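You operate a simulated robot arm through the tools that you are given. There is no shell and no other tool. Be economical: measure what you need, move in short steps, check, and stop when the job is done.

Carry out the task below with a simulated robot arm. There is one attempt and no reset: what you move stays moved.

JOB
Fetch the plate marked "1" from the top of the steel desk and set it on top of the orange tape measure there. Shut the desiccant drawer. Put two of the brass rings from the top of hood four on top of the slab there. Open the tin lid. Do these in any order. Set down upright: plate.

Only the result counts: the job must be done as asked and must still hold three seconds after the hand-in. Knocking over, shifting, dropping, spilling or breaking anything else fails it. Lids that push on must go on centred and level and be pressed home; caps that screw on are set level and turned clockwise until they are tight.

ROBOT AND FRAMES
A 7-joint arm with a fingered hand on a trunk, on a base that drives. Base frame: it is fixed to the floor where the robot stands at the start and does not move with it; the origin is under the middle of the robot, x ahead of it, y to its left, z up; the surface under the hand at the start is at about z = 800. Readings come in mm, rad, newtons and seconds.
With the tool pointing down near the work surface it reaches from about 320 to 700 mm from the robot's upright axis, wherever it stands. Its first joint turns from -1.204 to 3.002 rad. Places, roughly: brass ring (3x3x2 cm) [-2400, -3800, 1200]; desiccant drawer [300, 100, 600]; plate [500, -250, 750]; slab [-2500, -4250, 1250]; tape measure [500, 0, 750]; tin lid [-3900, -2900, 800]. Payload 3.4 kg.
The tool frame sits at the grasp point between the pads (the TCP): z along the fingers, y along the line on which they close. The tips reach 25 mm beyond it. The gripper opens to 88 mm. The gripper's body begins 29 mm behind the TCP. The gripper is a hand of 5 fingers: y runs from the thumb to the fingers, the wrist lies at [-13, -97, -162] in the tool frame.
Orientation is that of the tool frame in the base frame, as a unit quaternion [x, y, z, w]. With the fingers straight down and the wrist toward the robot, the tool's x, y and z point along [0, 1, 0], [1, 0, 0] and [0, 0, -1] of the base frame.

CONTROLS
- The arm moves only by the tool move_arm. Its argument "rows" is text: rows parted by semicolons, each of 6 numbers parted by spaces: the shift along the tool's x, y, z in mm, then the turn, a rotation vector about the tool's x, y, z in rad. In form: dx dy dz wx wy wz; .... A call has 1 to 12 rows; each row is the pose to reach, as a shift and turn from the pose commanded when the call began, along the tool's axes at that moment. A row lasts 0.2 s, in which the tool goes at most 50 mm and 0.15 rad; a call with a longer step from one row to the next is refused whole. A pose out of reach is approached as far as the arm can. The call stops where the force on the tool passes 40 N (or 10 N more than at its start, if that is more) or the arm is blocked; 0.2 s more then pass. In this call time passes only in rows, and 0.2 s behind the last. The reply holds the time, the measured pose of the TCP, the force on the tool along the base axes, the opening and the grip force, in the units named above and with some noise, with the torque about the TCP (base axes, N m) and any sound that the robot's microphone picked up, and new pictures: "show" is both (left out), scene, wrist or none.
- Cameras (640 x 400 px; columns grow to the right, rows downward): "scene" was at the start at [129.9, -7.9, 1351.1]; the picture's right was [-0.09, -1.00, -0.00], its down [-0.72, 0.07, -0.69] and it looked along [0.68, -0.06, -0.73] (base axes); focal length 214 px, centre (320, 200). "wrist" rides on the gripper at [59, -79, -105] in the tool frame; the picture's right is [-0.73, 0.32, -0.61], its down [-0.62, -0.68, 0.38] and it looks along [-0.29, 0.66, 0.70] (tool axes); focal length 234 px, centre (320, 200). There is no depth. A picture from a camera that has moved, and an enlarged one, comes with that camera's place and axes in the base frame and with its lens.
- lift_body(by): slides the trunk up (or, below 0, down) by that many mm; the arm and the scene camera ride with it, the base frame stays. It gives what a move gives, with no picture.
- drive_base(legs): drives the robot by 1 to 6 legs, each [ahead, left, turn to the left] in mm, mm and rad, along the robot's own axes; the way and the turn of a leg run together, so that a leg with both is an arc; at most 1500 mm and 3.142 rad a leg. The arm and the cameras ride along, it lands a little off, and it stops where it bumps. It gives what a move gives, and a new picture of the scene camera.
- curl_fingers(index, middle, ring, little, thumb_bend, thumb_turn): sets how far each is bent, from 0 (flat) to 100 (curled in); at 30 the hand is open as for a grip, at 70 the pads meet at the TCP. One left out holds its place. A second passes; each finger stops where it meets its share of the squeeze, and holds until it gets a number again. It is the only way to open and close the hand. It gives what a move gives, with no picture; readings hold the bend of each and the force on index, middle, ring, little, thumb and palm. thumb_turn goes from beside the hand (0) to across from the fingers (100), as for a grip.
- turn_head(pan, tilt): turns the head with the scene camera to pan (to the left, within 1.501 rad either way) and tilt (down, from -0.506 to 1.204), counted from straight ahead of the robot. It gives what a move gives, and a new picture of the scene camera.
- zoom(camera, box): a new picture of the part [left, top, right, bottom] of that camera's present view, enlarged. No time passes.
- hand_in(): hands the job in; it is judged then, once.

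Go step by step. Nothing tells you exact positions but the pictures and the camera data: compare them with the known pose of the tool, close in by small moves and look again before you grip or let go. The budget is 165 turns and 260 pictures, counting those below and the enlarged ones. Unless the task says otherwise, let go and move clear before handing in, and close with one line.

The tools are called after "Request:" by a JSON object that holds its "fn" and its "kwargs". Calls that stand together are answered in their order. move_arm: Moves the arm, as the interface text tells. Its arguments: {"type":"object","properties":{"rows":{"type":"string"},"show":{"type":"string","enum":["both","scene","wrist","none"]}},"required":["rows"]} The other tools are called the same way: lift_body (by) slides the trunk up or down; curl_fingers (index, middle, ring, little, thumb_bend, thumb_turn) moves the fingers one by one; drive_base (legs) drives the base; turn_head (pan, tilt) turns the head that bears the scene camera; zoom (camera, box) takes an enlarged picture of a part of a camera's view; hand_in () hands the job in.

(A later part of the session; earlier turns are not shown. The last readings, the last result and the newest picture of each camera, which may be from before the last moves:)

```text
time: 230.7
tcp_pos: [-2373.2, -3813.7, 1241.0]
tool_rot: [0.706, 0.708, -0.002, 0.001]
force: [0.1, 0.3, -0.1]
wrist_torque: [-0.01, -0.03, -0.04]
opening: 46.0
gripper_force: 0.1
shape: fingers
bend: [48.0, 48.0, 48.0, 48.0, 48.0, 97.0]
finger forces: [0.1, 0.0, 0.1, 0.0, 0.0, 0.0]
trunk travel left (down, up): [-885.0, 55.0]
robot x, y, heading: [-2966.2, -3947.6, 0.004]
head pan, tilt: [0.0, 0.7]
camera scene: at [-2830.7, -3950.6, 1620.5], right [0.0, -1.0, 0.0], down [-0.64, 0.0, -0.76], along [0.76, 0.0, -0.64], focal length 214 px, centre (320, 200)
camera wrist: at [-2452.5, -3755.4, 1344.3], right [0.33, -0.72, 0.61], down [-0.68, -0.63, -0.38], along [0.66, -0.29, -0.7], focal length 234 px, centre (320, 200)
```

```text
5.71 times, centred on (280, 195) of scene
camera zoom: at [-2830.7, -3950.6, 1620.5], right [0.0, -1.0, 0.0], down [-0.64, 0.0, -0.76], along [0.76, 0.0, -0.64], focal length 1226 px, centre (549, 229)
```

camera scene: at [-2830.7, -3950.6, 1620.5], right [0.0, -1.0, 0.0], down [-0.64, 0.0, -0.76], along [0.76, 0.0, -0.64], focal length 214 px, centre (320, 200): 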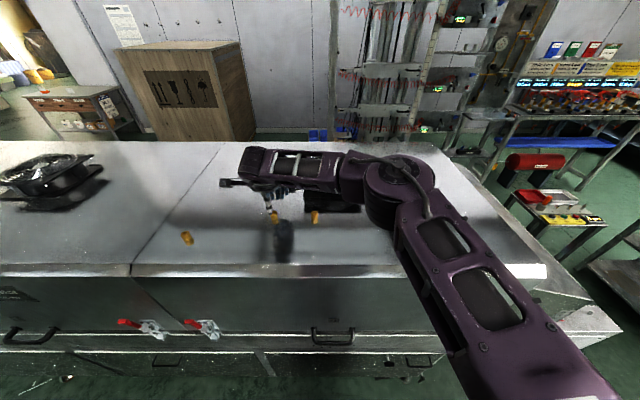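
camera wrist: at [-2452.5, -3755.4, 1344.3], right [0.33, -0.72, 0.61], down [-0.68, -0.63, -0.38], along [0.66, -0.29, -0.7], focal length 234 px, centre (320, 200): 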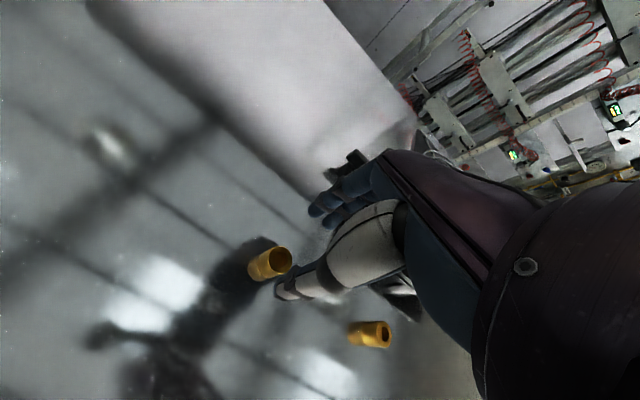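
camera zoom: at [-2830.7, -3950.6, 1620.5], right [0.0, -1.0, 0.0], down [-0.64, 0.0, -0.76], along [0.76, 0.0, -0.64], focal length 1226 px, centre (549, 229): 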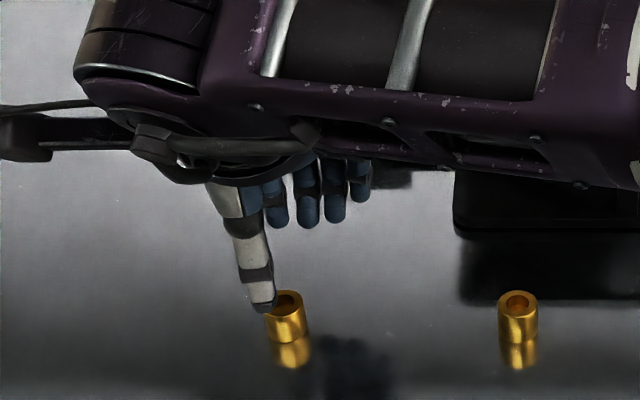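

Ring B top is near z 1184 at [-2373.5, -3815.7]. Since thumb and index sit slightly toward +y of the TCP, I'll shift 5 mm and lower.

Request:
{"fn": "move_arm", "kwargs": {"rows": "-5 0 15 0 0 0;-5 0 30 0 0 0;-5 0 40 0 0 0;-5 0 43 0 0 0"}}

Request:
{"fn": "zoom", "kwargs": {"camera": "wrist", "box": [200, 160, 400, 340]}}

Request:
{"fn": "zoom", "kwargs": {"camera": "scene", "box": [240, 170, 320, 240]}}

```text
time: 231.7
tcp_pos: [-2373.7, -3820.4, 1198.0]
tool_rot: [0.706, 0.708, 0.0, 0.001]
force: [0.2, 0.3, 7.7]
wrist_torque: [-0.03, -0.27, 0.04]
opening: 45.5
gripper_force: 3.2
shape: fingers
bend: [48.0, 47.0, 48.0, 48.0, 48.0, 97.0]
finger forces: [0.1, 7.6, 0.1, 0.0, 0.1, 0.0]
trunk travel left (down, up): [-885.0, 55.0]
robot x, y, heading: [-2966.3, -3951.5, 0.003]
head pan, tilt: [0.0, 0.7]
camera scene: at [-2832.6, -3951.0, 1620.8], right [0.0, -1.0, 0.0], down [-0.64, 0.0, -0.77], along [0.77, 0.0, -0.64], focal length 214 px, centre (320, 200)
camera wrist: at [-2453.7, -3761.4, 1302.9], right [0.32, -0.72, 0.61], down [-0.68, -0.63, -0.38], along [0.66, -0.29, -0.69], focal length 234 px, centre (320, 200)
```

scene: 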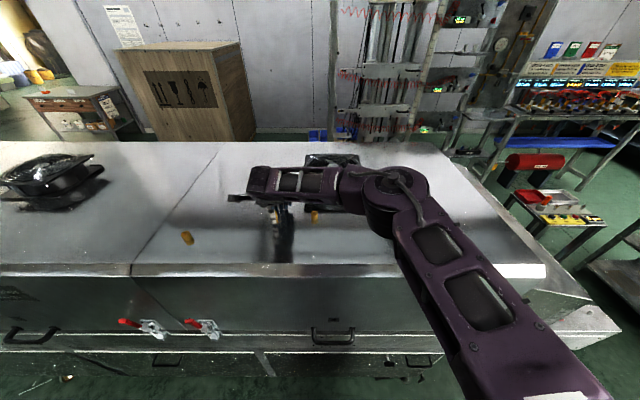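
wrist: 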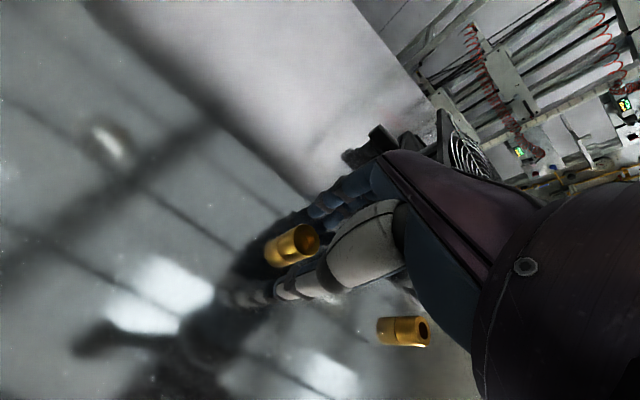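

```text
2.22 times, centred on (300, 250) of wrist
camera zoom: at [-2453.7, -3761.4, 1302.9], right [0.32, -0.72, 0.61], down [-0.68, -0.63, -0.38], along [0.66, -0.29, -0.69], focal length 520 px, centre (364, 89)
```

zoom: 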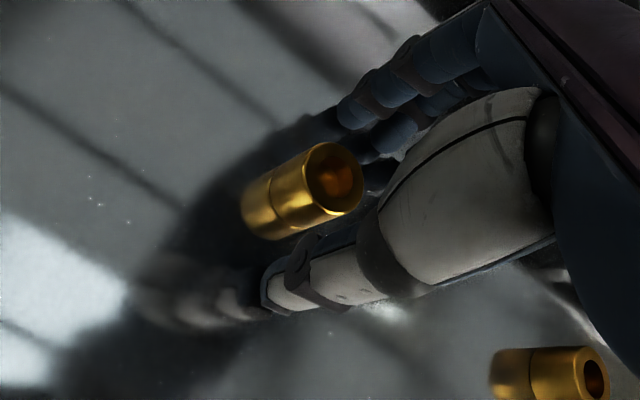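

```text
5.71 times, centred on (280, 205) of scene
camera zoom: at [-2832.6, -3951.0, 1620.8], right [0.0, -1.0, 0.0], down [-0.64, 0.0, -0.77], along [0.77, 0.0, -0.64], focal length 1226 px, centre (549, 171)
```

zoom: 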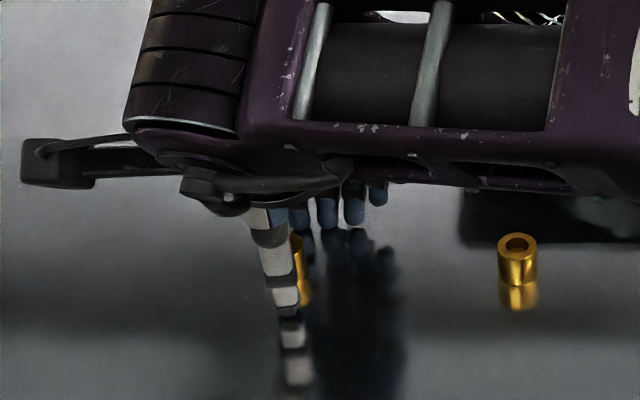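

The middle fingertip just touches the surface (z≈1169) and the ring is between thumb and fingers. I'll rise 3 mm and close in two steps.

Request:
{"fn": "move_arm", "kwargs": {"rows": "0 0 -3 0 0 0", "show": "none"}}

Request:
{"fn": "curl_fingers", "kwargs": {"index": 58, "middle": 58, "ring": 60, "little": 60, "thumb_bend": 57}}

Request:
{"fn": "zoom", "kwargs": {"camera": "wrist", "box": [200, 160, 400, 340]}}

```text
time: 232.1
tcp_pos: [-2372.8, -3819.4, 1199.2]
tool_rot: [0.706, 0.708, -0.003, 0.0]
force: [0.2, 0.5, 2.2]
wrist_torque: [-0.02, -0.08, 0.02]
opening: 45.9
gripper_force: 1.2
shape: fingers
bend: [48.0, 47.0, 48.0, 48.0, 48.0, 97.0]
finger forces: [0.0, 2.3, 0.0, 0.1, 0.1, 0.0]
trunk travel left (down, up): [-885.0, 55.0]
robot x, y, heading: [-2966.1, -3946.5, 0.005]
head pan, tilt: [0.0, 0.7]
```

```text
time: 233.1
tcp_pos: [-2373.6, -3819.8, 1199.5]
tool_rot: [0.706, 0.708, -0.002, 0.0]
force: [-0.4, 0.9, 0.1]
wrist_torque: [-0.04, -0.01, -0.02]
opening: 27.9
gripper_force: 0.1
shape: fingers
bend: [57.0, 57.0, 60.0, 60.0, 56.0, 97.0]
finger forces: [0.0, 0.2, 0.0, 0.0, 0.0, 0.1]
trunk travel left (down, up): [-885.0, 55.0]
robot x, y, heading: [-2965.4, -3952.5, 0.005]
head pan, tilt: [0.0, 0.7]
```

```text
2.22 times, centred on (300, 250) of wrist
camera zoom: at [-2452.3, -3761.0, 1304.2], right [0.33, -0.72, 0.61], down [-0.68, -0.63, -0.38], along [0.66, -0.29, -0.7], focal length 520 px, centre (364, 89)
```

zoom: 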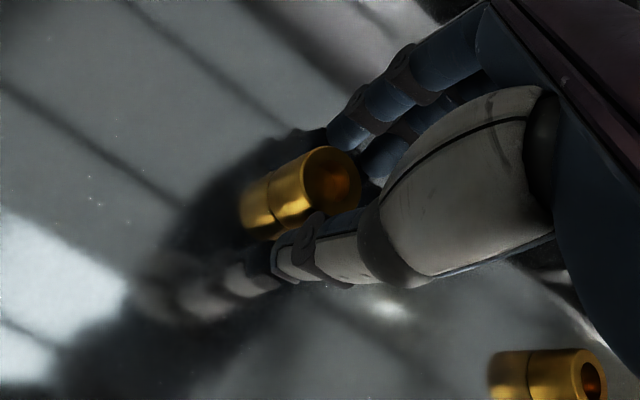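

Request:
{"fn": "move_arm", "kwargs": {"rows": "0 0 2 0 0 0;0 0 4 0 0 0", "show": "none"}}

Request:
{"fn": "curl_fingers", "kwargs": {"index": 72, "middle": 72, "thumb_bend": 72}}

Request:
{"fn": "zoom", "kwargs": {"camera": "wrist", "box": [200, 160, 400, 340]}}

```text
time: 233.7
tcp_pos: [-2372.9, -3819.6, 1197.5]
tool_rot: [0.706, 0.709, 0.0, 0.001]
force: [3.1, 0.4, 11.7]
wrist_torque: [-0.02, -0.33, 0.02]
opening: 28.0
gripper_force: 5.2
shape: fingers
bend: [57.0, 56.0, 60.0, 60.0, 56.0, 97.0]
finger forces: [2.0, 9.1, 0.0, 0.0, 0.0, 0.0]
trunk travel left (down, up): [-885.0, 55.0]
robot x, y, heading: [-2967.8, -3949.9, -0.001]
head pan, tilt: [0.0, 0.7]
```

```text
time: 234.7
tcp_pos: [-2374.5, -3819.9, 1197.3]
tool_rot: [0.706, 0.709, 0.0, 0.0]
force: [1.1, -0.7, 12.2]
wrist_torque: [0.08, 0.03, 0.03]
opening: 12.1
gripper_force: 11.9
shape: fingers
bend: [61.0, 72.0, 60.0, 60.0, 66.0, 97.0]
finger forces: [10.5, 0.0, 0.0, 0.0, 14.1, 0.0]
trunk travel left (down, up): [-885.0, 55.0]
robot x, y, heading: [-2966.4, -3951.8, 0.004]
head pan, tilt: [0.0, 0.7]
```

```text
2.22 times, centred on (300, 250) of wrist
camera zoom: at [-2453.9, -3761.5, 1301.5], right [0.33, -0.72, 0.61], down [-0.68, -0.63, -0.38], along [0.66, -0.29, -0.7], focal length 520 px, centre (364, 89)
```

zoom: 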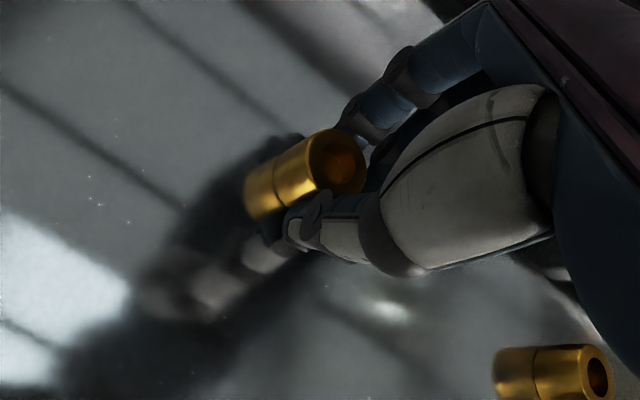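

Ring B is pinched upright between thumb and index. I'll lift it.

Request:
{"fn": "move_arm", "kwargs": {"rows": "0 0 -5 0 0 0;0 0 -25 0 0 0;0 0 -60 0 0 0;0 0 -90 0 0 0;0 0 -90 0 0 0"}}

Request:
{"fn": "zoom", "kwargs": {"camera": "wrist", "box": [200, 160, 400, 340]}}

```text
time: 235.9
tcp_pos: [-2372.3, -3820.3, 1286.7]
tool_rot: [0.706, 0.708, -0.002, 0.001]
force: [0.7, -0.2, 0.7]
wrist_torque: [0.04, 0.01, -0.02]
opening: 11.8
gripper_force: 6.1
shape: fingers
bend: [61.0, 72.0, 60.0, 60.0, 66.0, 97.0]
finger forces: [6.1, 0.1, 0.0, 0.0, 5.9, 0.0]
trunk travel left (down, up): [-885.0, 55.0]
robot x, y, heading: [-2968.7, -3949.8, 0.004]
head pan, tilt: [0.0, 0.7]
camera scene: at [-2830.5, -3950.8, 1620.4], right [0.0, -1.0, 0.0], down [-0.64, 0.0, -0.76], along [0.76, 0.0, -0.64], focal length 214 px, centre (320, 200)
camera wrist: at [-2451.8, -3760.8, 1390.4], right [0.33, -0.72, 0.61], down [-0.68, -0.63, -0.38], along [0.66, -0.29, -0.7], focal length 234 px, centre (320, 200)
```

scene: 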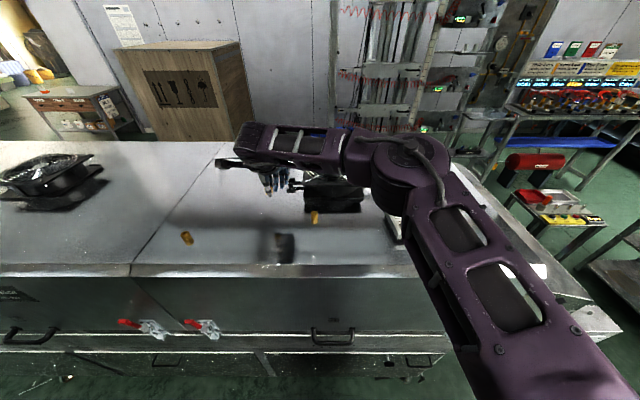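
wrist: 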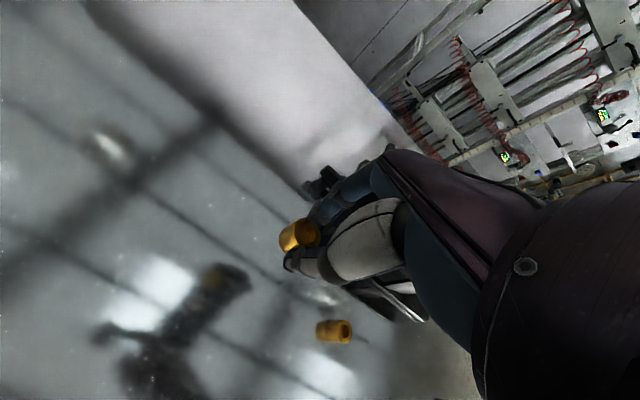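

```text
2.22 times, centred on (300, 250) of wrist
camera zoom: at [-2451.8, -3760.8, 1390.4], right [0.33, -0.72, 0.61], down [-0.68, -0.63, -0.38], along [0.66, -0.29, -0.7], focal length 520 px, centre (364, 89)
```

zoom: 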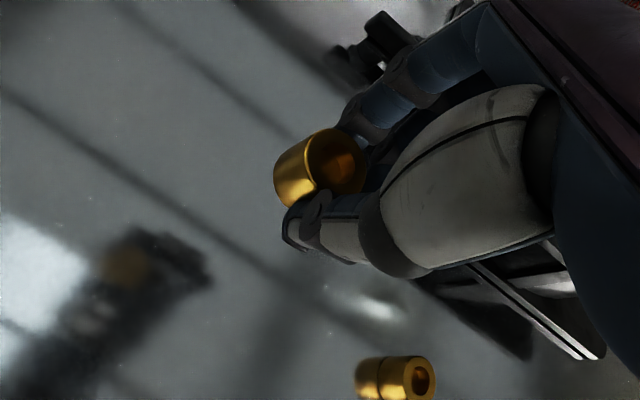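

Ring B is held, sitting about 9 mm to +y of the TCP. I'll carry it over to the slab, keeping clear of the fan.

Request:
{"fn": "move_arm", "kwargs": {"rows": "-20 -15 -20 0 0 0;-60 -30 -30 0 0 0;-105 -30 -30 0 0 0;-150 -30 -30 0 0 0;-195 -30 -30 0 0 0;-240 -30 -30 0 0 0;-285 -25 -30 0 0 0;-330 -15 -30 0 0 0;-369 0 -30 0 0 0;-369 0 -30 0 0 0"}}

Request:
{"fn": "zoom", "kwargs": {"camera": "wrist", "box": [200, 160, 440, 360]}}

Request:
{"fn": "zoom", "kwargs": {"camera": "scene", "box": [330, 150, 450, 260]}}

```text
time: 238.1
tcp_pos: [-2372.7, -4190.2, 1317.5]
tool_rot: [0.706, 0.709, -0.002, 0.0]
force: [0.9, -0.3, 0.4]
wrist_torque: [-0.03, -0.02, 0.01]
opening: 11.9
gripper_force: 5.6
shape: fingers
bend: [61.0, 72.0, 60.0, 60.0, 66.0, 97.0]
finger forces: [5.9, 0.0, 0.0, 0.0, 5.6, 0.0]
trunk travel left (down, up): [-885.0, 55.0]
robot x, y, heading: [-2967.1, -3951.3, 0.005]
head pan, tilt: [0.0, 0.7]
camera scene: at [-2830.8, -3950.1, 1620.5], right [0.0, -1.0, 0.0], down [-0.64, 0.0, -0.76], along [0.76, 0.0, -0.64], focal length 214 px, centre (320, 200)
camera wrist: at [-2451.9, -4129.9, 1421.5], right [0.33, -0.72, 0.61], down [-0.68, -0.63, -0.38], along [0.66, -0.29, -0.7], focal length 234 px, centre (320, 200)
```

scene: 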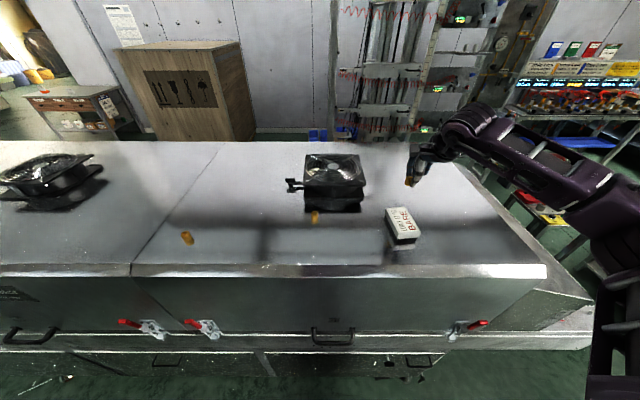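
wrist: 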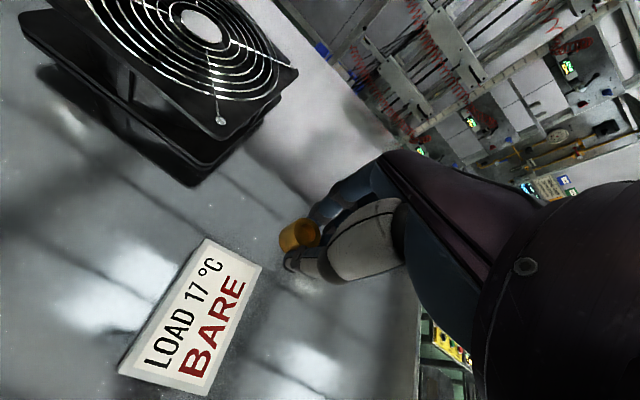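

```text
2.00 times, centred on (320, 260) of wrist
camera zoom: at [-2451.9, -4129.9, 1421.5], right [0.33, -0.72, 0.61], down [-0.68, -0.63, -0.38], along [0.66, -0.29, -0.7], focal length 468 px, centre (320, 80)
```

zoom: 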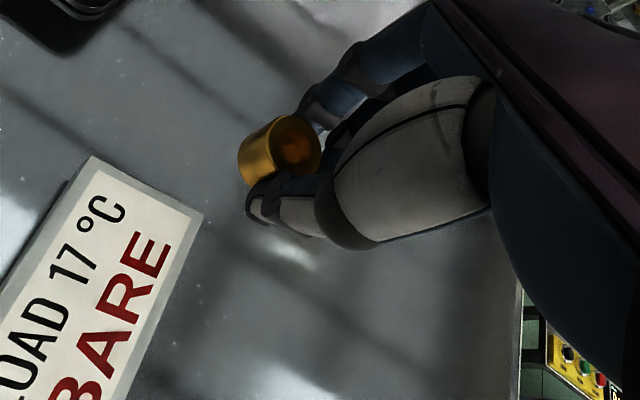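

```text
3.64 times, centred on (390, 205) of scene
camera zoom: at [-2830.8, -3950.1, 1620.5], right [0.0, -1.0, 0.0], down [-0.64, 0.0, -0.76], along [0.76, 0.0, -0.64], focal length 780 px, centre (66, 182)
```

zoom: 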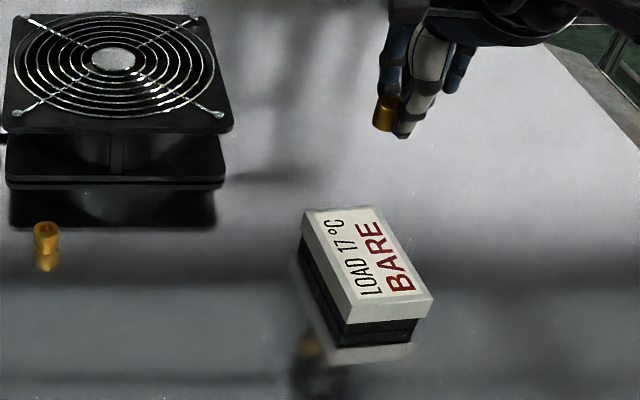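

The slab's top is near z 1206, spanning about x -2473..-2371, y -4139..-4204. I'll put ring 1 near its far end, at about [-2393, -4170]. Moving to just above.

Request:
{"fn": "move_arm", "kwargs": {"rows": "5 -10 15 0 0 0;10 -21 40 0 0 0;10 -21 60 0 0 0;10 -21 67 0 0 0;10 -21 67 0 0 0"}}

Request:
{"fn": "zoom", "kwargs": {"camera": "wrist", "box": [200, 160, 440, 360]}}

Request:
{"fn": "zoom", "kwargs": {"camera": "scene", "box": [350, 160, 450, 260]}}

```text
time: 239.3
tcp_pos: [-2392.3, -4179.6, 1249.3]
tool_rot: [0.706, 0.708, -0.002, 0.001]
force: [0.6, 0.4, -0.4]
wrist_torque: [-0.01, 0.02, 0.0]
opening: 11.8
gripper_force: 5.5
shape: fingers
bend: [61.0, 72.0, 60.0, 60.0, 66.0, 97.0]
finger forces: [5.9, 0.0, 0.0, 0.0, 5.5, 0.0]
trunk travel left (down, up): [-885.0, 55.0]
robot x, y, heading: [-2966.0, -3952.6, 0.002]
head pan, tilt: [0.0, 0.7]
camera scene: at [-2830.9, -3950.8, 1620.5], right [0.0, -1.0, 0.0], down [-0.64, 0.0, -0.76], along [0.76, 0.0, -0.64], focal length 214 px, centre (320, 200)
camera wrist: at [-2472.7, -4120.3, 1354.3], right [0.33, -0.72, 0.61], down [-0.68, -0.63, -0.38], along [0.66, -0.29, -0.7], focal length 234 px, centre (320, 200)
```

scene: 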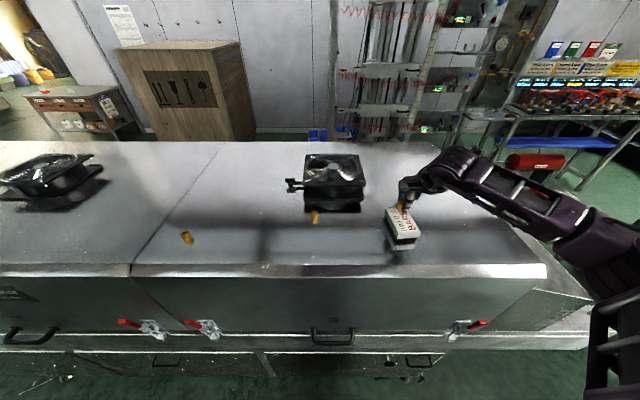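
wrist: 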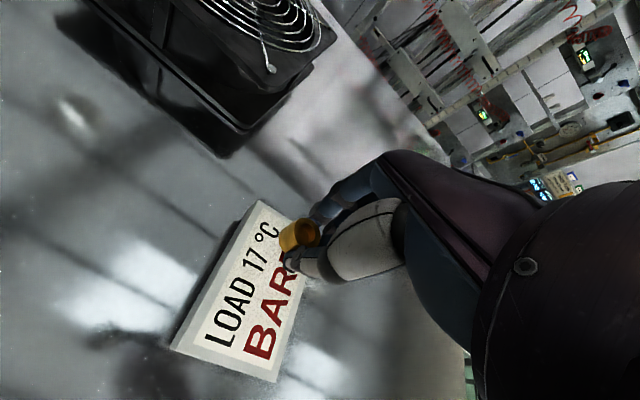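

```text
2.00 times, centred on (320, 260) of wrist
camera zoom: at [-2472.7, -4120.3, 1354.3], right [0.33, -0.72, 0.61], down [-0.68, -0.63, -0.38], along [0.66, -0.29, -0.7], focal length 468 px, centre (320, 80)
```

zoom: 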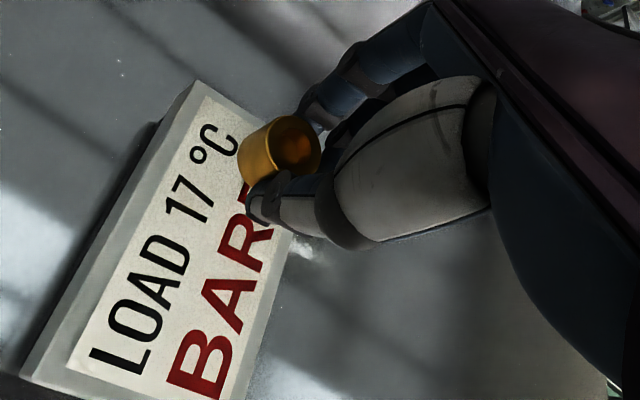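

```text
4.00 times, centred on (400, 210) of scene
camera zoom: at [-2830.9, -3950.8, 1620.5], right [0.0, -1.0, 0.0], down [-0.64, 0.0, -0.76], along [0.76, 0.0, -0.64], focal length 858 px, centre (0, 160)
```

zoom: 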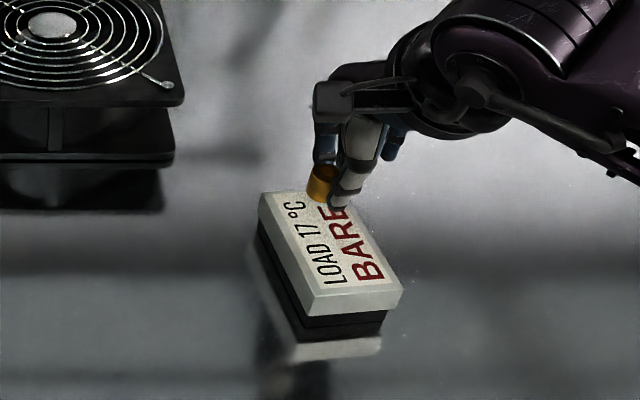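

The ring is above the slab's far half. I'll lower to contact in small steps.

Request:
{"fn": "move_arm", "kwargs": {"rows": "0 -3 5 0 0 0;0 -4 10 0 0 0", "show": "none"}}

Request:
{"fn": "move_arm", "kwargs": {"rows": "0 0 1.5 0 0 0;0 0 3 0 0 0", "show": "none"}}

```text
time: 239.9
tcp_pos: [-2396.1, -4179.8, 1239.6]
tool_rot: [0.706, 0.708, -0.001, 0.0]
force: [0.6, 0.5, -0.2]
wrist_torque: [0.03, 0.01, 0.04]
opening: 11.9
gripper_force: 6.1
shape: fingers
bend: [61.0, 72.0, 60.0, 60.0, 66.0, 97.0]
finger forces: [5.8, 0.0, 0.0, 0.0, 5.7, 0.0]
trunk travel left (down, up): [-885.0, 55.0]
robot x, y, heading: [-2965.3, -3951.2, 0.001]
head pan, tilt: [0.0, 0.7]
```

```text
time: 240.5
tcp_pos: [-2396.1, -4179.1, 1237.1]
tool_rot: [0.705, 0.709, -0.003, 0.001]
force: [-0.2, -0.5, -0.6]
wrist_torque: [0.0, -0.02, 0.02]
opening: 12.0
gripper_force: 5.7
shape: fingers
bend: [61.0, 72.0, 60.0, 60.0, 66.0, 97.0]
finger forces: [5.8, 0.1, 0.0, 0.0, 5.5, 0.0]
trunk travel left (down, up): [-885.0, 55.0]
robot x, y, heading: [-2967.8, -3950.7, 0.003]
head pan, tilt: [0.0, 0.7]
```

Request:
{"fn": "move_arm", "kwargs": {"rows": "0 0 1 0 0 0;0 0 2 0 0 0", "show": "none"}}

Request:
{"fn": "move_arm", "kwargs": {"rows": "0 0 1 0 0 0;0 0 2 0 0 0", "show": "wrist"}}

Request:
{"fn": "zoom", "kwargs": {"camera": "scene", "box": [370, 180, 430, 240]}}

```text
time: 241.1
tcp_pos: [-2396.5, -4180.4, 1234.7]
tool_rot: [0.706, 0.709, -0.002, 0.0]
force: [-0.5, 1.1, -0.4]
wrist_torque: [0.01, 0.01, -0.03]
opening: 12.0
gripper_force: 5.7
shape: fingers
bend: [61.0, 72.0, 60.0, 60.0, 66.0, 97.0]
finger forces: [5.8, 0.0, 0.0, 0.1, 5.7, 0.0]
trunk travel left (down, up): [-885.0, 55.0]
robot x, y, heading: [-2963.6, -3951.1, 0.002]
head pan, tilt: [0.0, 0.7]
```

```text
time: 241.7
tcp_pos: [-2396.1, -4180.0, 1233.8]
tool_rot: [0.706, 0.708, -0.001, 0.001]
force: [0.5, -0.8, -0.3]
wrist_torque: [0.0, 0.03, 0.01]
opening: 11.8
gripper_force: 5.7
shape: fingers
bend: [61.0, 72.0, 60.0, 60.0, 66.0, 97.0]
finger forces: [5.8, 0.0, 0.0, 0.0, 5.6, 0.1]
trunk travel left (down, up): [-885.0, 55.0]
robot x, y, heading: [-2965.3, -3951.6, 0.005]
head pan, tilt: [0.0, 0.7]
camera wrist: at [-2475.9, -4120.1, 1337.1], right [0.33, -0.72, 0.61], down [-0.68, -0.63, -0.38], along [0.66, -0.29, -0.7], focal length 234 px, centre (320, 200)
```

wrist: 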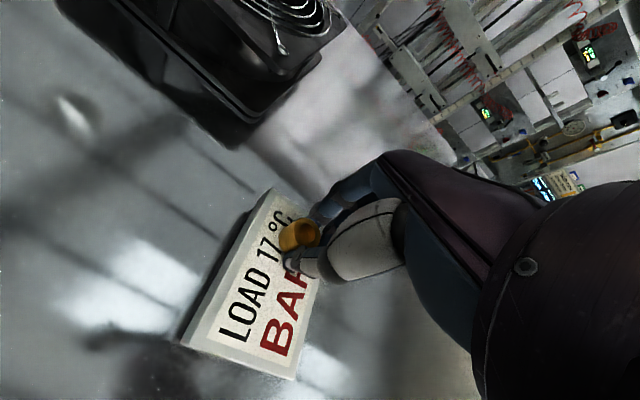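

```text
6.67 times, centred on (400, 210) of scene
camera zoom: at [-2830.6, -3950.9, 1620.4], right [0.0, -1.0, 0.0], down [-0.64, 0.0, -0.76], along [0.76, 0.0, -0.64], focal length 1430 px, centre (-213, 133)
```

zoom: 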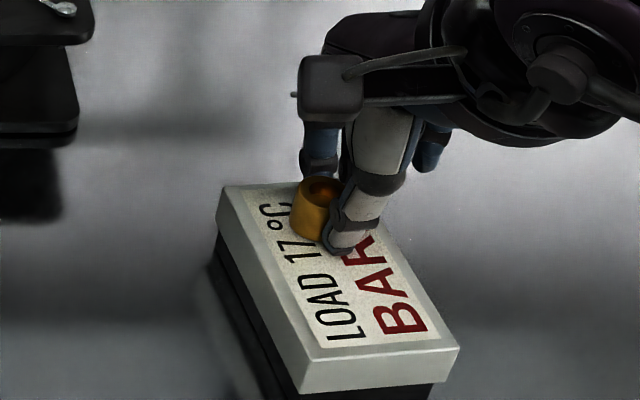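

Request:
{"fn": "move_arm", "kwargs": {"rows": "0 0 2 0 0 0", "show": "none"}}

Request:
{"fn": "move_arm", "kwargs": {"rows": "0 0 2 0 0 0", "show": "none"}}

```text
time: 242.1
tcp_pos: [-2397.6, -4179.3, 1230.9]
tool_rot: [0.706, 0.708, -0.001, 0.001]
force: [0.4, -0.4, 3.2]
wrist_torque: [0.01, 0.0, 0.01]
opening: 11.5
gripper_force: 7.5
shape: fingers
bend: [61.0, 72.0, 60.0, 60.0, 66.0, 97.0]
finger forces: [6.6, 0.0, 0.0, 0.0, 9.3, 0.0]
trunk travel left (down, up): [-885.0, 55.0]
robot x, y, heading: [-2961.6, -3948.5, 0.004]
head pan, tilt: [0.0, 0.7]
```

```text
time: 242.5
tcp_pos: [-2396.4, -4179.3, 1230.9]
tool_rot: [0.706, 0.708, 0.0, 0.001]
force: [0.6, -2.3, 12.8]
wrist_torque: [0.01, 0.14, 0.0]
opening: 11.3
gripper_force: 12.8
shape: fingers
bend: [60.0, 72.0, 60.0, 60.0, 67.0, 98.0]
finger forces: [9.2, 0.0, 0.1, 0.1, 17.2, 0.0]
trunk travel left (down, up): [-885.0, 55.0]
robot x, y, heading: [-2963.4, -3951.1, 0.003]
head pan, tilt: [0.0, 0.7]
```

Contact made (12.8 N). I'll ease up 1.5 mm and release.

Request:
{"fn": "move_arm", "kwargs": {"rows": "0 0 -1.5 0 0 0", "show": "none"}}

Request:
{"fn": "curl_fingers", "kwargs": {"index": 53, "thumb_bend": 56}}

Request:
{"fn": "zoom", "kwargs": {"camera": "wrist", "box": [200, 160, 400, 340]}}

Request:
{"fn": "zoom", "kwargs": {"camera": "scene", "box": [370, 180, 430, 240]}}

```text
time: 242.9
tcp_pos: [-2398.4, -4178.1, 1231.2]
tool_rot: [0.705, 0.709, -0.002, 0.001]
force: [1.3, -1.0, 9.9]
wrist_torque: [0.05, -0.05, 0.0]
opening: 11.5
gripper_force: 12.3
shape: fingers
bend: [60.0, 72.0, 60.0, 60.0, 67.0, 98.0]
finger forces: [11.7, 0.0, 0.0, 0.1, 12.3, 0.1]
trunk travel left (down, up): [-885.0, 55.0]
robot x, y, heading: [-2967.7, -3950.5, -0.0]
head pan, tilt: [0.0, 0.7]
```

```text
time: 243.9
tcp_pos: [-2400.3, -4178.9, 1231.5]
tool_rot: [0.706, 0.708, 0.0, 0.001]
force: [-4.0, 0.6, 11.6]
wrist_torque: [0.12, -0.15, 0.02]
opening: 24.0
gripper_force: 5.0
shape: fingers
bend: [60.0, 72.0, 60.0, 60.0, 56.0, 97.0]
finger forces: [10.2, 0.0, 0.1, 0.0, 1.0, 0.1]
trunk travel left (down, up): [-885.0, 55.0]
robot x, y, heading: [-2965.1, -3949.1, 0.008]
head pan, tilt: [0.0, 0.7]
```

```text
2.22 times, centred on (300, 250) of wrist
camera zoom: at [-2479.6, -4119.2, 1336.4], right [0.33, -0.72, 0.61], down [-0.68, -0.63, -0.38], along [0.66, -0.29, -0.69], focal length 520 px, centre (364, 89)
```

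zoom: 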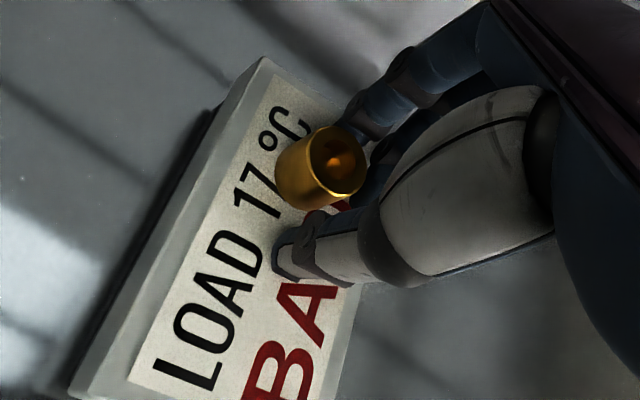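

```text
6.67 times, centred on (400, 210) of scene
camera zoom: at [-2834.7, -3949.8, 1620.8], right [0.0, -1.0, 0.0], down [-0.64, 0.0, -0.77], along [0.77, 0.0, -0.64], focal length 1430 px, centre (-213, 133)
```

zoom: 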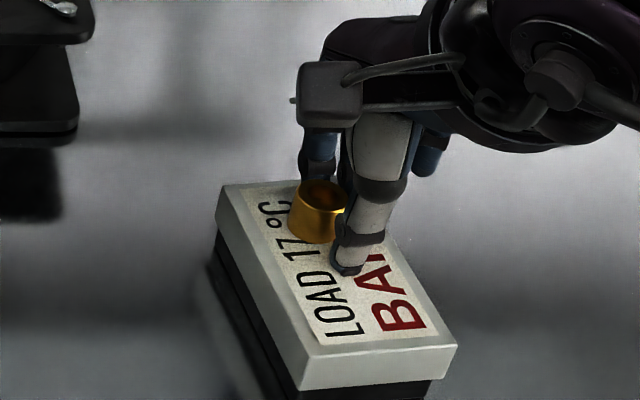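

The index tip seems to be stopped by the slab. I'll raise a little to free it.

Request:
{"fn": "move_arm", "kwargs": {"rows": "0 0 -2 0 0 0;0 0 -3 0 0 0", "show": "none"}}

Request:
{"fn": "zoom", "kwargs": {"camera": "wrist", "box": [200, 160, 400, 340]}}

Request:
{"fn": "zoom", "kwargs": {"camera": "scene", "box": [370, 180, 430, 240]}}

```text
time: 244.5
tcp_pos: [-2396.9, -4179.8, 1234.1]
tool_rot: [0.706, 0.709, -0.002, 0.001]
force: [-0.5, 0.2, 2.0]
wrist_torque: [0.01, -0.02, 0.0]
opening: 30.2
gripper_force: 1.2
shape: fingers
bend: [54.0, 72.0, 60.0, 60.0, 56.0, 97.0]
finger forces: [1.5, 0.1, 0.0, 0.1, 0.0, 0.1]
trunk travel left (down, up): [-885.0, 55.0]
robot x, y, heading: [-2965.9, -3951.0, 0.003]
head pan, tilt: [0.0, 0.7]
```

```text
2.22 times, centred on (300, 250) of wrist
camera zoom: at [-2476.6, -4120.0, 1337.3], right [0.33, -0.72, 0.61], down [-0.68, -0.63, -0.38], along [0.66, -0.29, -0.7], focal length 520 px, centre (364, 89)
```

zoom: 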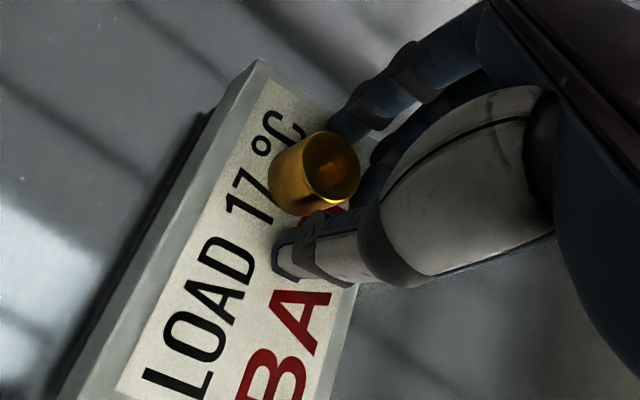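

```text
6.67 times, centred on (400, 210) of scene
camera zoom: at [-2831.2, -3950.8, 1620.4], right [0.0, -1.0, 0.0], down [-0.64, 0.0, -0.77], along [0.77, 0.0, -0.64], focal length 1430 px, centre (-213, 133)
```

zoom: 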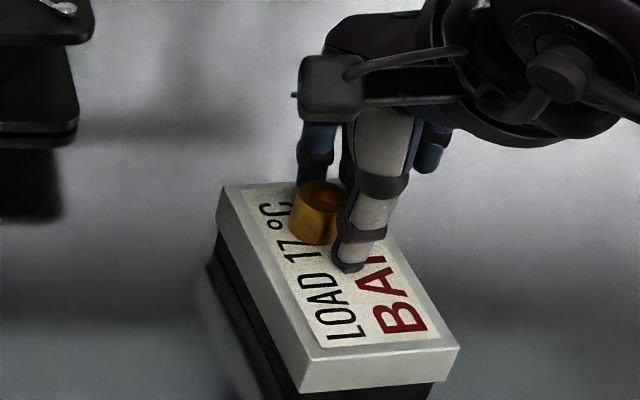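

The ring stands on the slab and the slab hasn't moved. I'll lift clear.

Request:
{"fn": "move_arm", "kwargs": {"rows": "0 0 -5 0 0 0;0 0 -20 0 0 0;0 0 -50 0 0 0;0 0 -90 0 0 0;0 0 -100 0 0 0"}}

Request:
{"fn": "zoom", "kwargs": {"camera": "wrist", "box": [140, 160, 380, 380]}}

Request:
{"fn": "zoom", "kwargs": {"camera": "scene", "box": [370, 180, 430, 240]}}

```text
time: 245.7
tcp_pos: [-2397.6, -4178.8, 1332.0]
tool_rot: [0.706, 0.708, -0.002, 0.001]
force: [0.0, 0.1, 0.2]
wrist_torque: [-0.04, 0.04, 0.06]
opening: 31.4
gripper_force: 0.1
shape: fingers
bend: [53.0, 72.0, 60.0, 60.0, 56.0, 97.0]
finger forces: [0.0, 0.1, 0.0, 0.0, 0.0, 0.0]
trunk travel left (down, up): [-885.0, 55.0]
robot x, y, heading: [-2968.9, -3949.4, 0.002]
head pan, tilt: [0.0, 0.7]
camera scene: at [-2830.9, -3950.9, 1620.4], right [0.0, -1.0, 0.0], down [-0.64, 0.0, -0.77], along [0.77, 0.0, -0.64], focal length 214 px, centre (320, 200)
camera wrist: at [-2476.6, -4119.4, 1437.5], right [0.33, -0.72, 0.61], down [-0.68, -0.63, -0.38], along [0.66, -0.29, -0.7], focal length 234 px, centre (320, 200)
```

scene: 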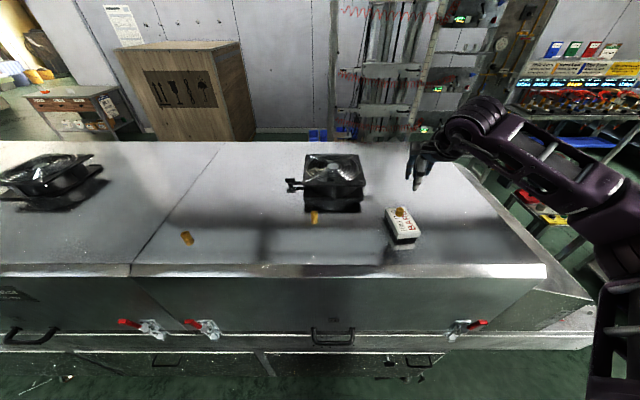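
wrist: 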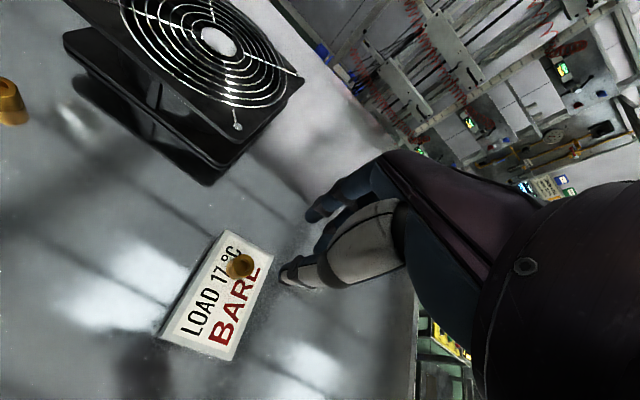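

```text
1.82 times, centred on (260, 270) of wrist
camera zoom: at [-2476.6, -4119.4, 1437.5], right [0.33, -0.72, 0.61], down [-0.68, -0.63, -0.38], along [0.66, -0.29, -0.7], focal length 426 px, centre (429, 73)
```

zoom: 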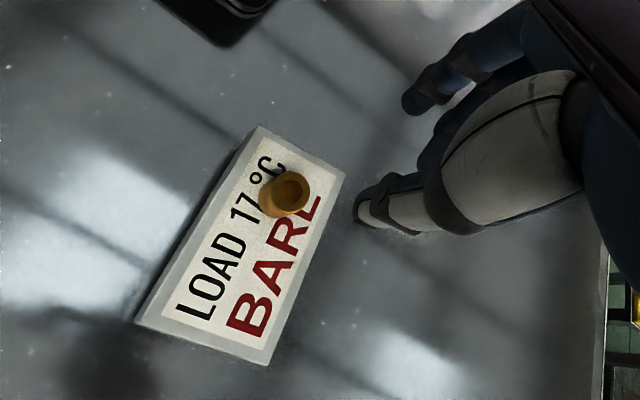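

```text
6.67 times, centred on (400, 210) of scene
camera zoom: at [-2830.9, -3950.9, 1620.4], right [0.0, -1.0, 0.0], down [-0.64, 0.0, -0.77], along [0.77, 0.0, -0.64], focal length 1430 px, centre (-213, 133)
```

zoom: 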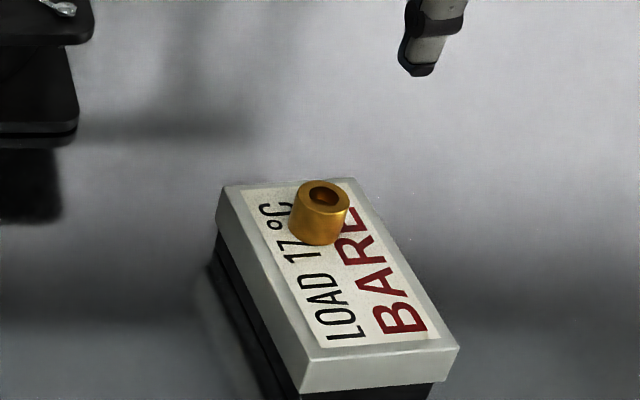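

Ring 1 is well placed. Next I'll go to ring A (free-standing) at about [-2455, -3601].

Request:
{"fn": "move_arm", "kwargs": {"rows": "45 -10 0 0 0 0;92 -20 0 0 0 0;139 -30 0 0 0 0;186 -38 0 0 0 0;233 -45 0 0 0 0;280 -50 0 0 0 0;327 -54 0 0 0 0;374 -57 0 0 0 0;421 -60 0 0 0 0;468 -60 0 0 0 0;515 -60 5 0 0 0;562 -60 10 0 0 0", "show": "none"}}

Request:
{"fn": "curl_fingers", "kwargs": {"index": 48, "middle": 52, "ring": 60, "little": 60, "thumb_bend": 48}}

Request:
{"fn": "zoom", "kwargs": {"camera": "wrist", "box": [140, 160, 380, 380]}}

Request:
{"fn": "zoom", "kwargs": {"camera": "scene", "box": [140, 170, 240, 270]}}

```text
time: 248.3
tcp_pos: [-2473.8, -3697.9, 1317.7]
tool_rot: [0.706, 0.709, -0.001, 0.0]
force: [-0.6, 0.8, -0.2]
wrist_torque: [-0.02, 0.0, 0.0]
opening: 31.6
gripper_force: 0.0
shape: fingers
bend: [53.0, 72.0, 60.0, 60.0, 56.0, 97.0]
finger forces: [0.0, 0.0, 0.1, 0.1, 0.1, 0.0]
out of reach, approached as far as the arm can: row 11, 12
trunk travel left (down, up): [-885.0, 55.0]
robot x, y, heading: [-2966.3, -3952.2, 0.001]
head pan, tilt: [0.0, 0.7]
```

```text
time: 249.3
tcp_pos: [-2475.4, -3695.9, 1318.6]
tool_rot: [0.706, 0.708, -0.001, 0.001]
force: [0.5, 0.3, -0.1]
wrist_torque: [0.01, -0.02, 0.0]
opening: 45.5
gripper_force: 0.1
shape: fingers
bend: [48.0, 52.0, 60.0, 60.0, 48.0, 97.0]
finger forces: [0.1, 0.0, 0.0, 0.0, 0.1, 0.1]
trunk travel left (down, up): [-885.0, 55.0]
robot x, y, heading: [-2970.0, -3949.7, 0.006]
head pan, tilt: [0.0, 0.7]
```

```text
1.82 times, centred on (260, 270) of wrist
camera zoom: at [-2554.2, -3637.1, 1423.0], right [0.33, -0.72, 0.61], down [-0.68, -0.63, -0.38], along [0.66, -0.29, -0.7], focal length 426 px, centre (429, 73)
```

zoom: 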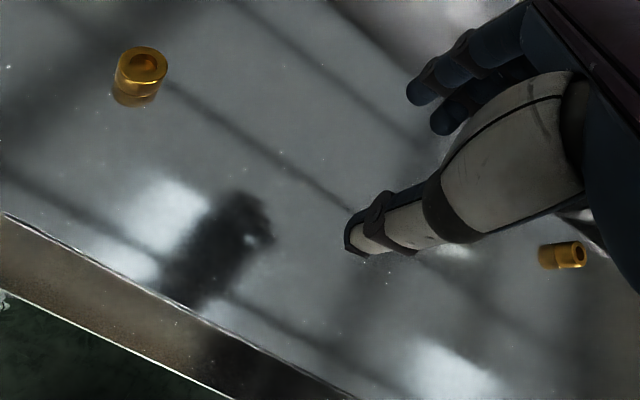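

```text
4.00 times, centred on (190, 220) of scene
camera zoom: at [-2830.7, -3951.0, 1620.4], right [0.0, -1.0, 0.0], down [-0.64, 0.0, -0.76], along [0.76, 0.0, -0.64], focal length 858 px, centre (840, 120)
```

zoom: 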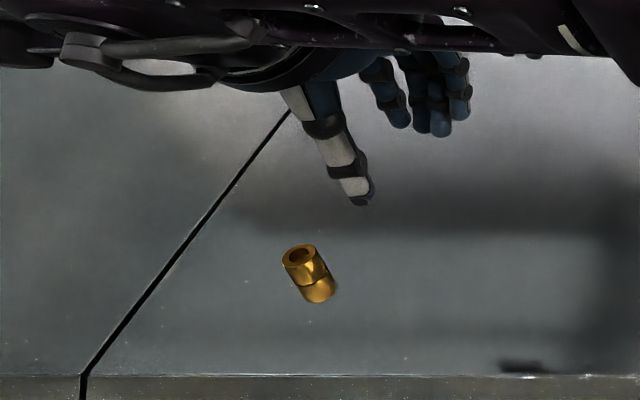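

Ring A is at [-2456.5, -3594] by both cameras. The arm is at its side limit, so I'll shift the base left 95 mm.

Request:
{"fn": "drive_base", "kwargs": {"legs": [[0, 95, 0]]}}

```text
time: 250.4
tcp_pos: [-2475.0, -3602.3, 1319.1]
tool_rot: [0.706, 0.709, -0.001, -0.001]
force: [0.9, -0.4, 0.0]
wrist_torque: [0.0, 0.01, 0.02]
opening: 45.6
gripper_force: 0.1
shape: fingers
bend: [48.0, 52.0, 60.0, 60.0, 48.0, 97.0]
finger forces: [0.0, 0.1, 0.0, 0.1, 0.0, 0.0]
trunk travel left (down, up): [-885.0, 55.0]
robot x, y, heading: [-2967.9, -3855.2, 0.0]
head pan, tilt: [0.0, 0.7]
camera scene: at [-2830.9, -3856.5, 1620.4], right [0.0, -1.0, 0.0], down [-0.64, 0.0, -0.76], along [0.76, 0.0, -0.64], focal length 214 px, centre (320, 200)
```

scene: 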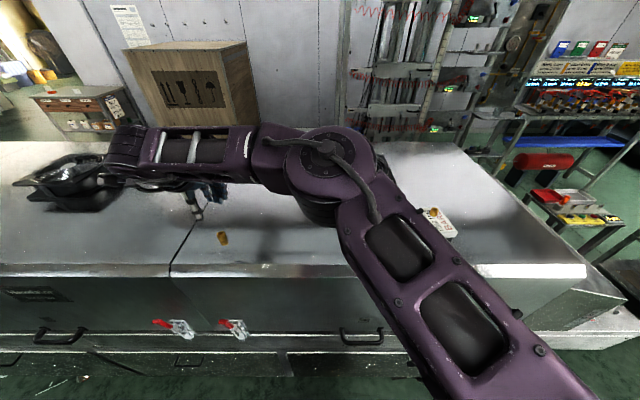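

Request:
{"fn": "move_arm", "kwargs": {"rows": "0 8 20 0 0 0;0 18 50 0 0 0;0 18 80 0 0 0;0 18 85 0 0 0"}}

Request:
{"fn": "zoom", "kwargs": {"camera": "wrist", "box": [200, 160, 400, 340]}}

Request:
{"fn": "zoom", "kwargs": {"camera": "scene", "box": [180, 180, 260, 260]}}

```text
time: 251.4
tcp_pos: [-2456.3, -3602.2, 1232.8]
tool_rot: [0.706, 0.708, 0.0, 0.0]
force: [-0.4, 1.0, -0.7]
wrist_torque: [0.02, 0.02, -0.01]
opening: 45.6
gripper_force: 0.1
shape: fingers
bend: [48.0, 52.0, 60.0, 60.0, 48.0, 97.0]
finger forces: [0.1, 0.0, 0.1, 0.0, 0.0, 0.0]
trunk travel left (down, up): [-885.0, 55.0]
robot x, y, heading: [-2968.5, -3852.2, 0.002]
head pan, tilt: [0.0, 0.7]
camera scene: at [-2831.1, -3855.5, 1620.5], right [0.0, -1.0, 0.0], down [-0.64, 0.0, -0.76], along [0.76, 0.0, -0.64], focal length 214 px, centre (320, 200)
camera wrist: at [-2536.4, -3542.4, 1337.6], right [0.33, -0.73, 0.61], down [-0.68, -0.63, -0.38], along [0.66, -0.29, -0.7], focal length 234 px, centre (320, 200)
```

scene: 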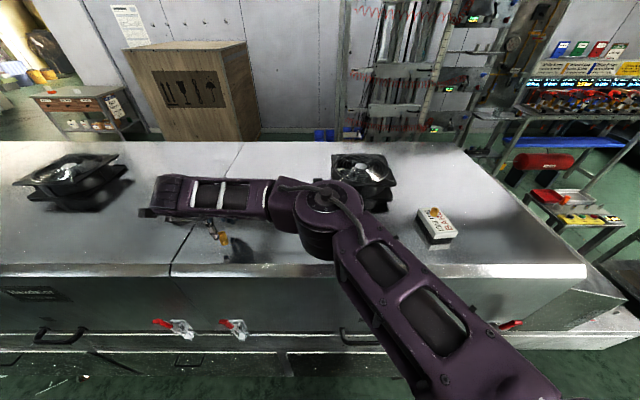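
wrist: 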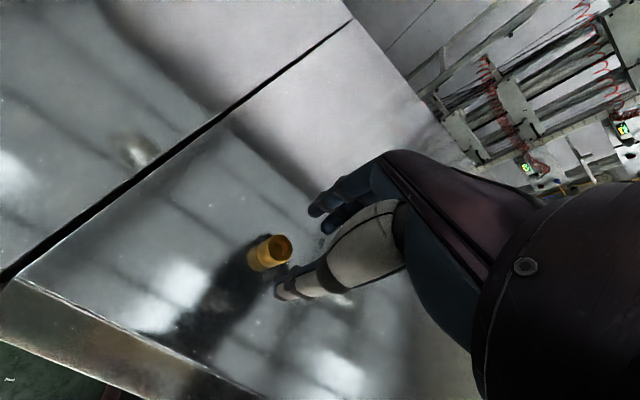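

```text
2.22 times, centred on (300, 250) of wrist
camera zoom: at [-2536.4, -3542.4, 1337.6], right [0.33, -0.73, 0.61], down [-0.68, -0.63, -0.38], along [0.66, -0.29, -0.7], focal length 520 px, centre (364, 89)
```

zoom: 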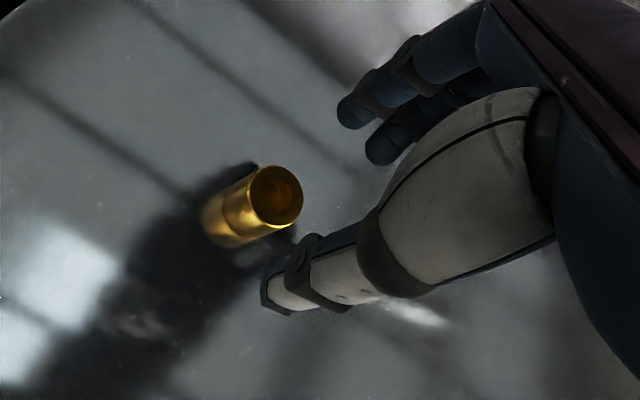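

```text
5.00 times, centred on (220, 220) of scene
camera zoom: at [-2831.1, -3855.5, 1620.5], right [0.0, -1.0, 0.0], down [-0.64, 0.0, -0.76], along [0.76, 0.0, -0.64], focal length 1072 px, centre (820, 100)
```

zoom: 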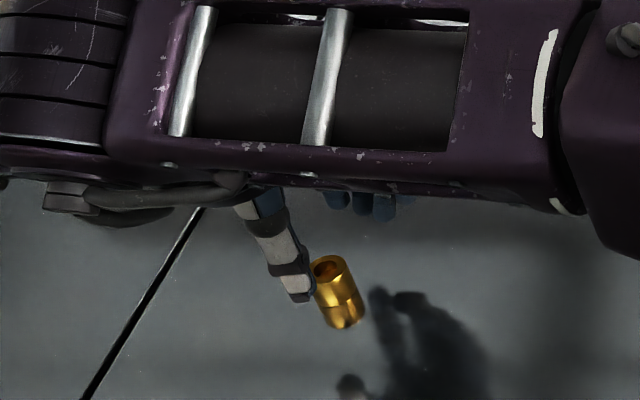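

Alignment is as before (ring ≈9 mm +y of the TCP). I'll lower and pinch.

Request:
{"fn": "move_arm", "kwargs": {"rows": "0 -1 12 0 0 0;0 -1 24 0 0 0;0 -1 32 0 0 0;0 -1 32 0 0 0", "show": "none"}}

Request:
{"fn": "zoom", "kwargs": {"camera": "wrist", "box": [200, 160, 400, 340]}}

```text
time: 252.4
tcp_pos: [-2458.9, -3600.0, 1201.3]
tool_rot: [0.707, 0.707, -0.001, 0.0]
force: [-0.3, 0.2, -0.6]
wrist_torque: [0.0, 0.02, 0.02]
opening: 45.6
gripper_force: 0.0
shape: fingers
bend: [48.0, 52.0, 60.0, 60.0, 48.0, 97.0]
finger forces: [0.0, 0.0, 0.0, 0.0, 0.0, 0.0]
trunk travel left (down, up): [-885.0, 55.0]
robot x, y, heading: [-2963.6, -3855.5, 0.007]
head pan, tilt: [0.0, 0.7]
```

```text
2.22 times, centred on (300, 250) of wrist
camera zoom: at [-2537.1, -3541.8, 1305.7], right [0.33, -0.72, 0.61], down [-0.68, -0.63, -0.38], along [0.66, -0.29, -0.7], focal length 520 px, centre (364, 89)
```

zoom: 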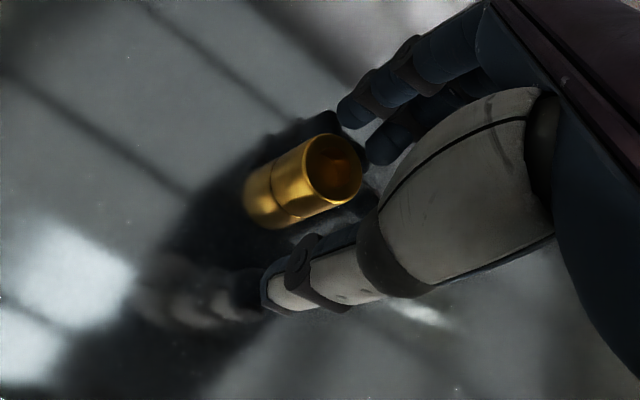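

Request:
{"fn": "curl_fingers", "kwargs": {"index": 58, "middle": 66, "thumb_bend": 57}}

Request:
{"fn": "curl_fingers", "kwargs": {"index": 72, "middle": 72, "thumb_bend": 72}}

Request:
{"fn": "zoom", "kwargs": {"camera": "wrist", "box": [200, 160, 400, 340]}}

```text
time: 253.4
tcp_pos: [-2458.2, -3601.5, 1201.2]
tool_rot: [0.707, 0.707, 0.0, 0.0]
force: [-0.2, -0.1, -0.1]
wrist_torque: [-0.01, 0.01, 0.01]
opening: 27.8
gripper_force: 0.1
shape: fingers
bend: [57.0, 66.0, 60.0, 60.0, 56.0, 97.0]
finger forces: [0.1, 0.0, 0.1, 0.0, 0.0, 0.1]
trunk travel left (down, up): [-885.0, 55.0]
robot x, y, heading: [-2966.5, -3853.6, 0.004]
head pan, tilt: [0.0, 0.7]
```

```text
time: 254.4
tcp_pos: [-2457.9, -3600.8, 1200.8]
tool_rot: [0.706, 0.708, -0.001, -0.001]
force: [-0.1, -0.4, 0.5]
wrist_torque: [-0.03, 0.0, -0.02]
opening: 12.3
gripper_force: 6.7
shape: fingers
bend: [62.0, 72.0, 60.0, 60.0, 64.0, 97.0]
finger forces: [6.1, 0.2, 0.0, 0.0, 6.0, 0.1]
trunk travel left (down, up): [-885.0, 55.0]
robot x, y, heading: [-2965.2, -3852.8, 0.0]
head pan, tilt: [0.0, 0.7]
```

```text
2.22 times, centred on (300, 250) of wrist
camera zoom: at [-2537.0, -3541.7, 1305.9], right [0.33, -0.72, 0.61], down [-0.68, -0.63, -0.38], along [0.66, -0.29, -0.7], focal length 520 px, centre (364, 89)
```

zoom: 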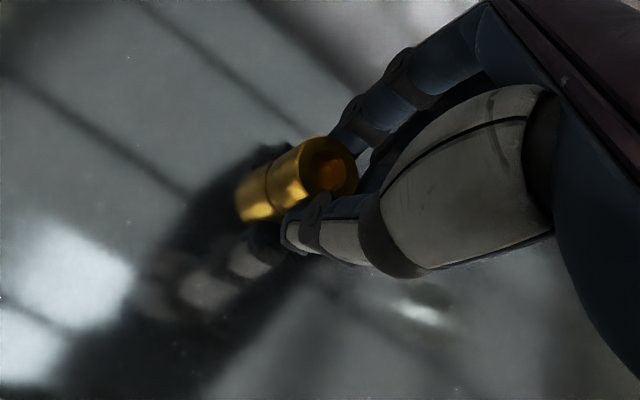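

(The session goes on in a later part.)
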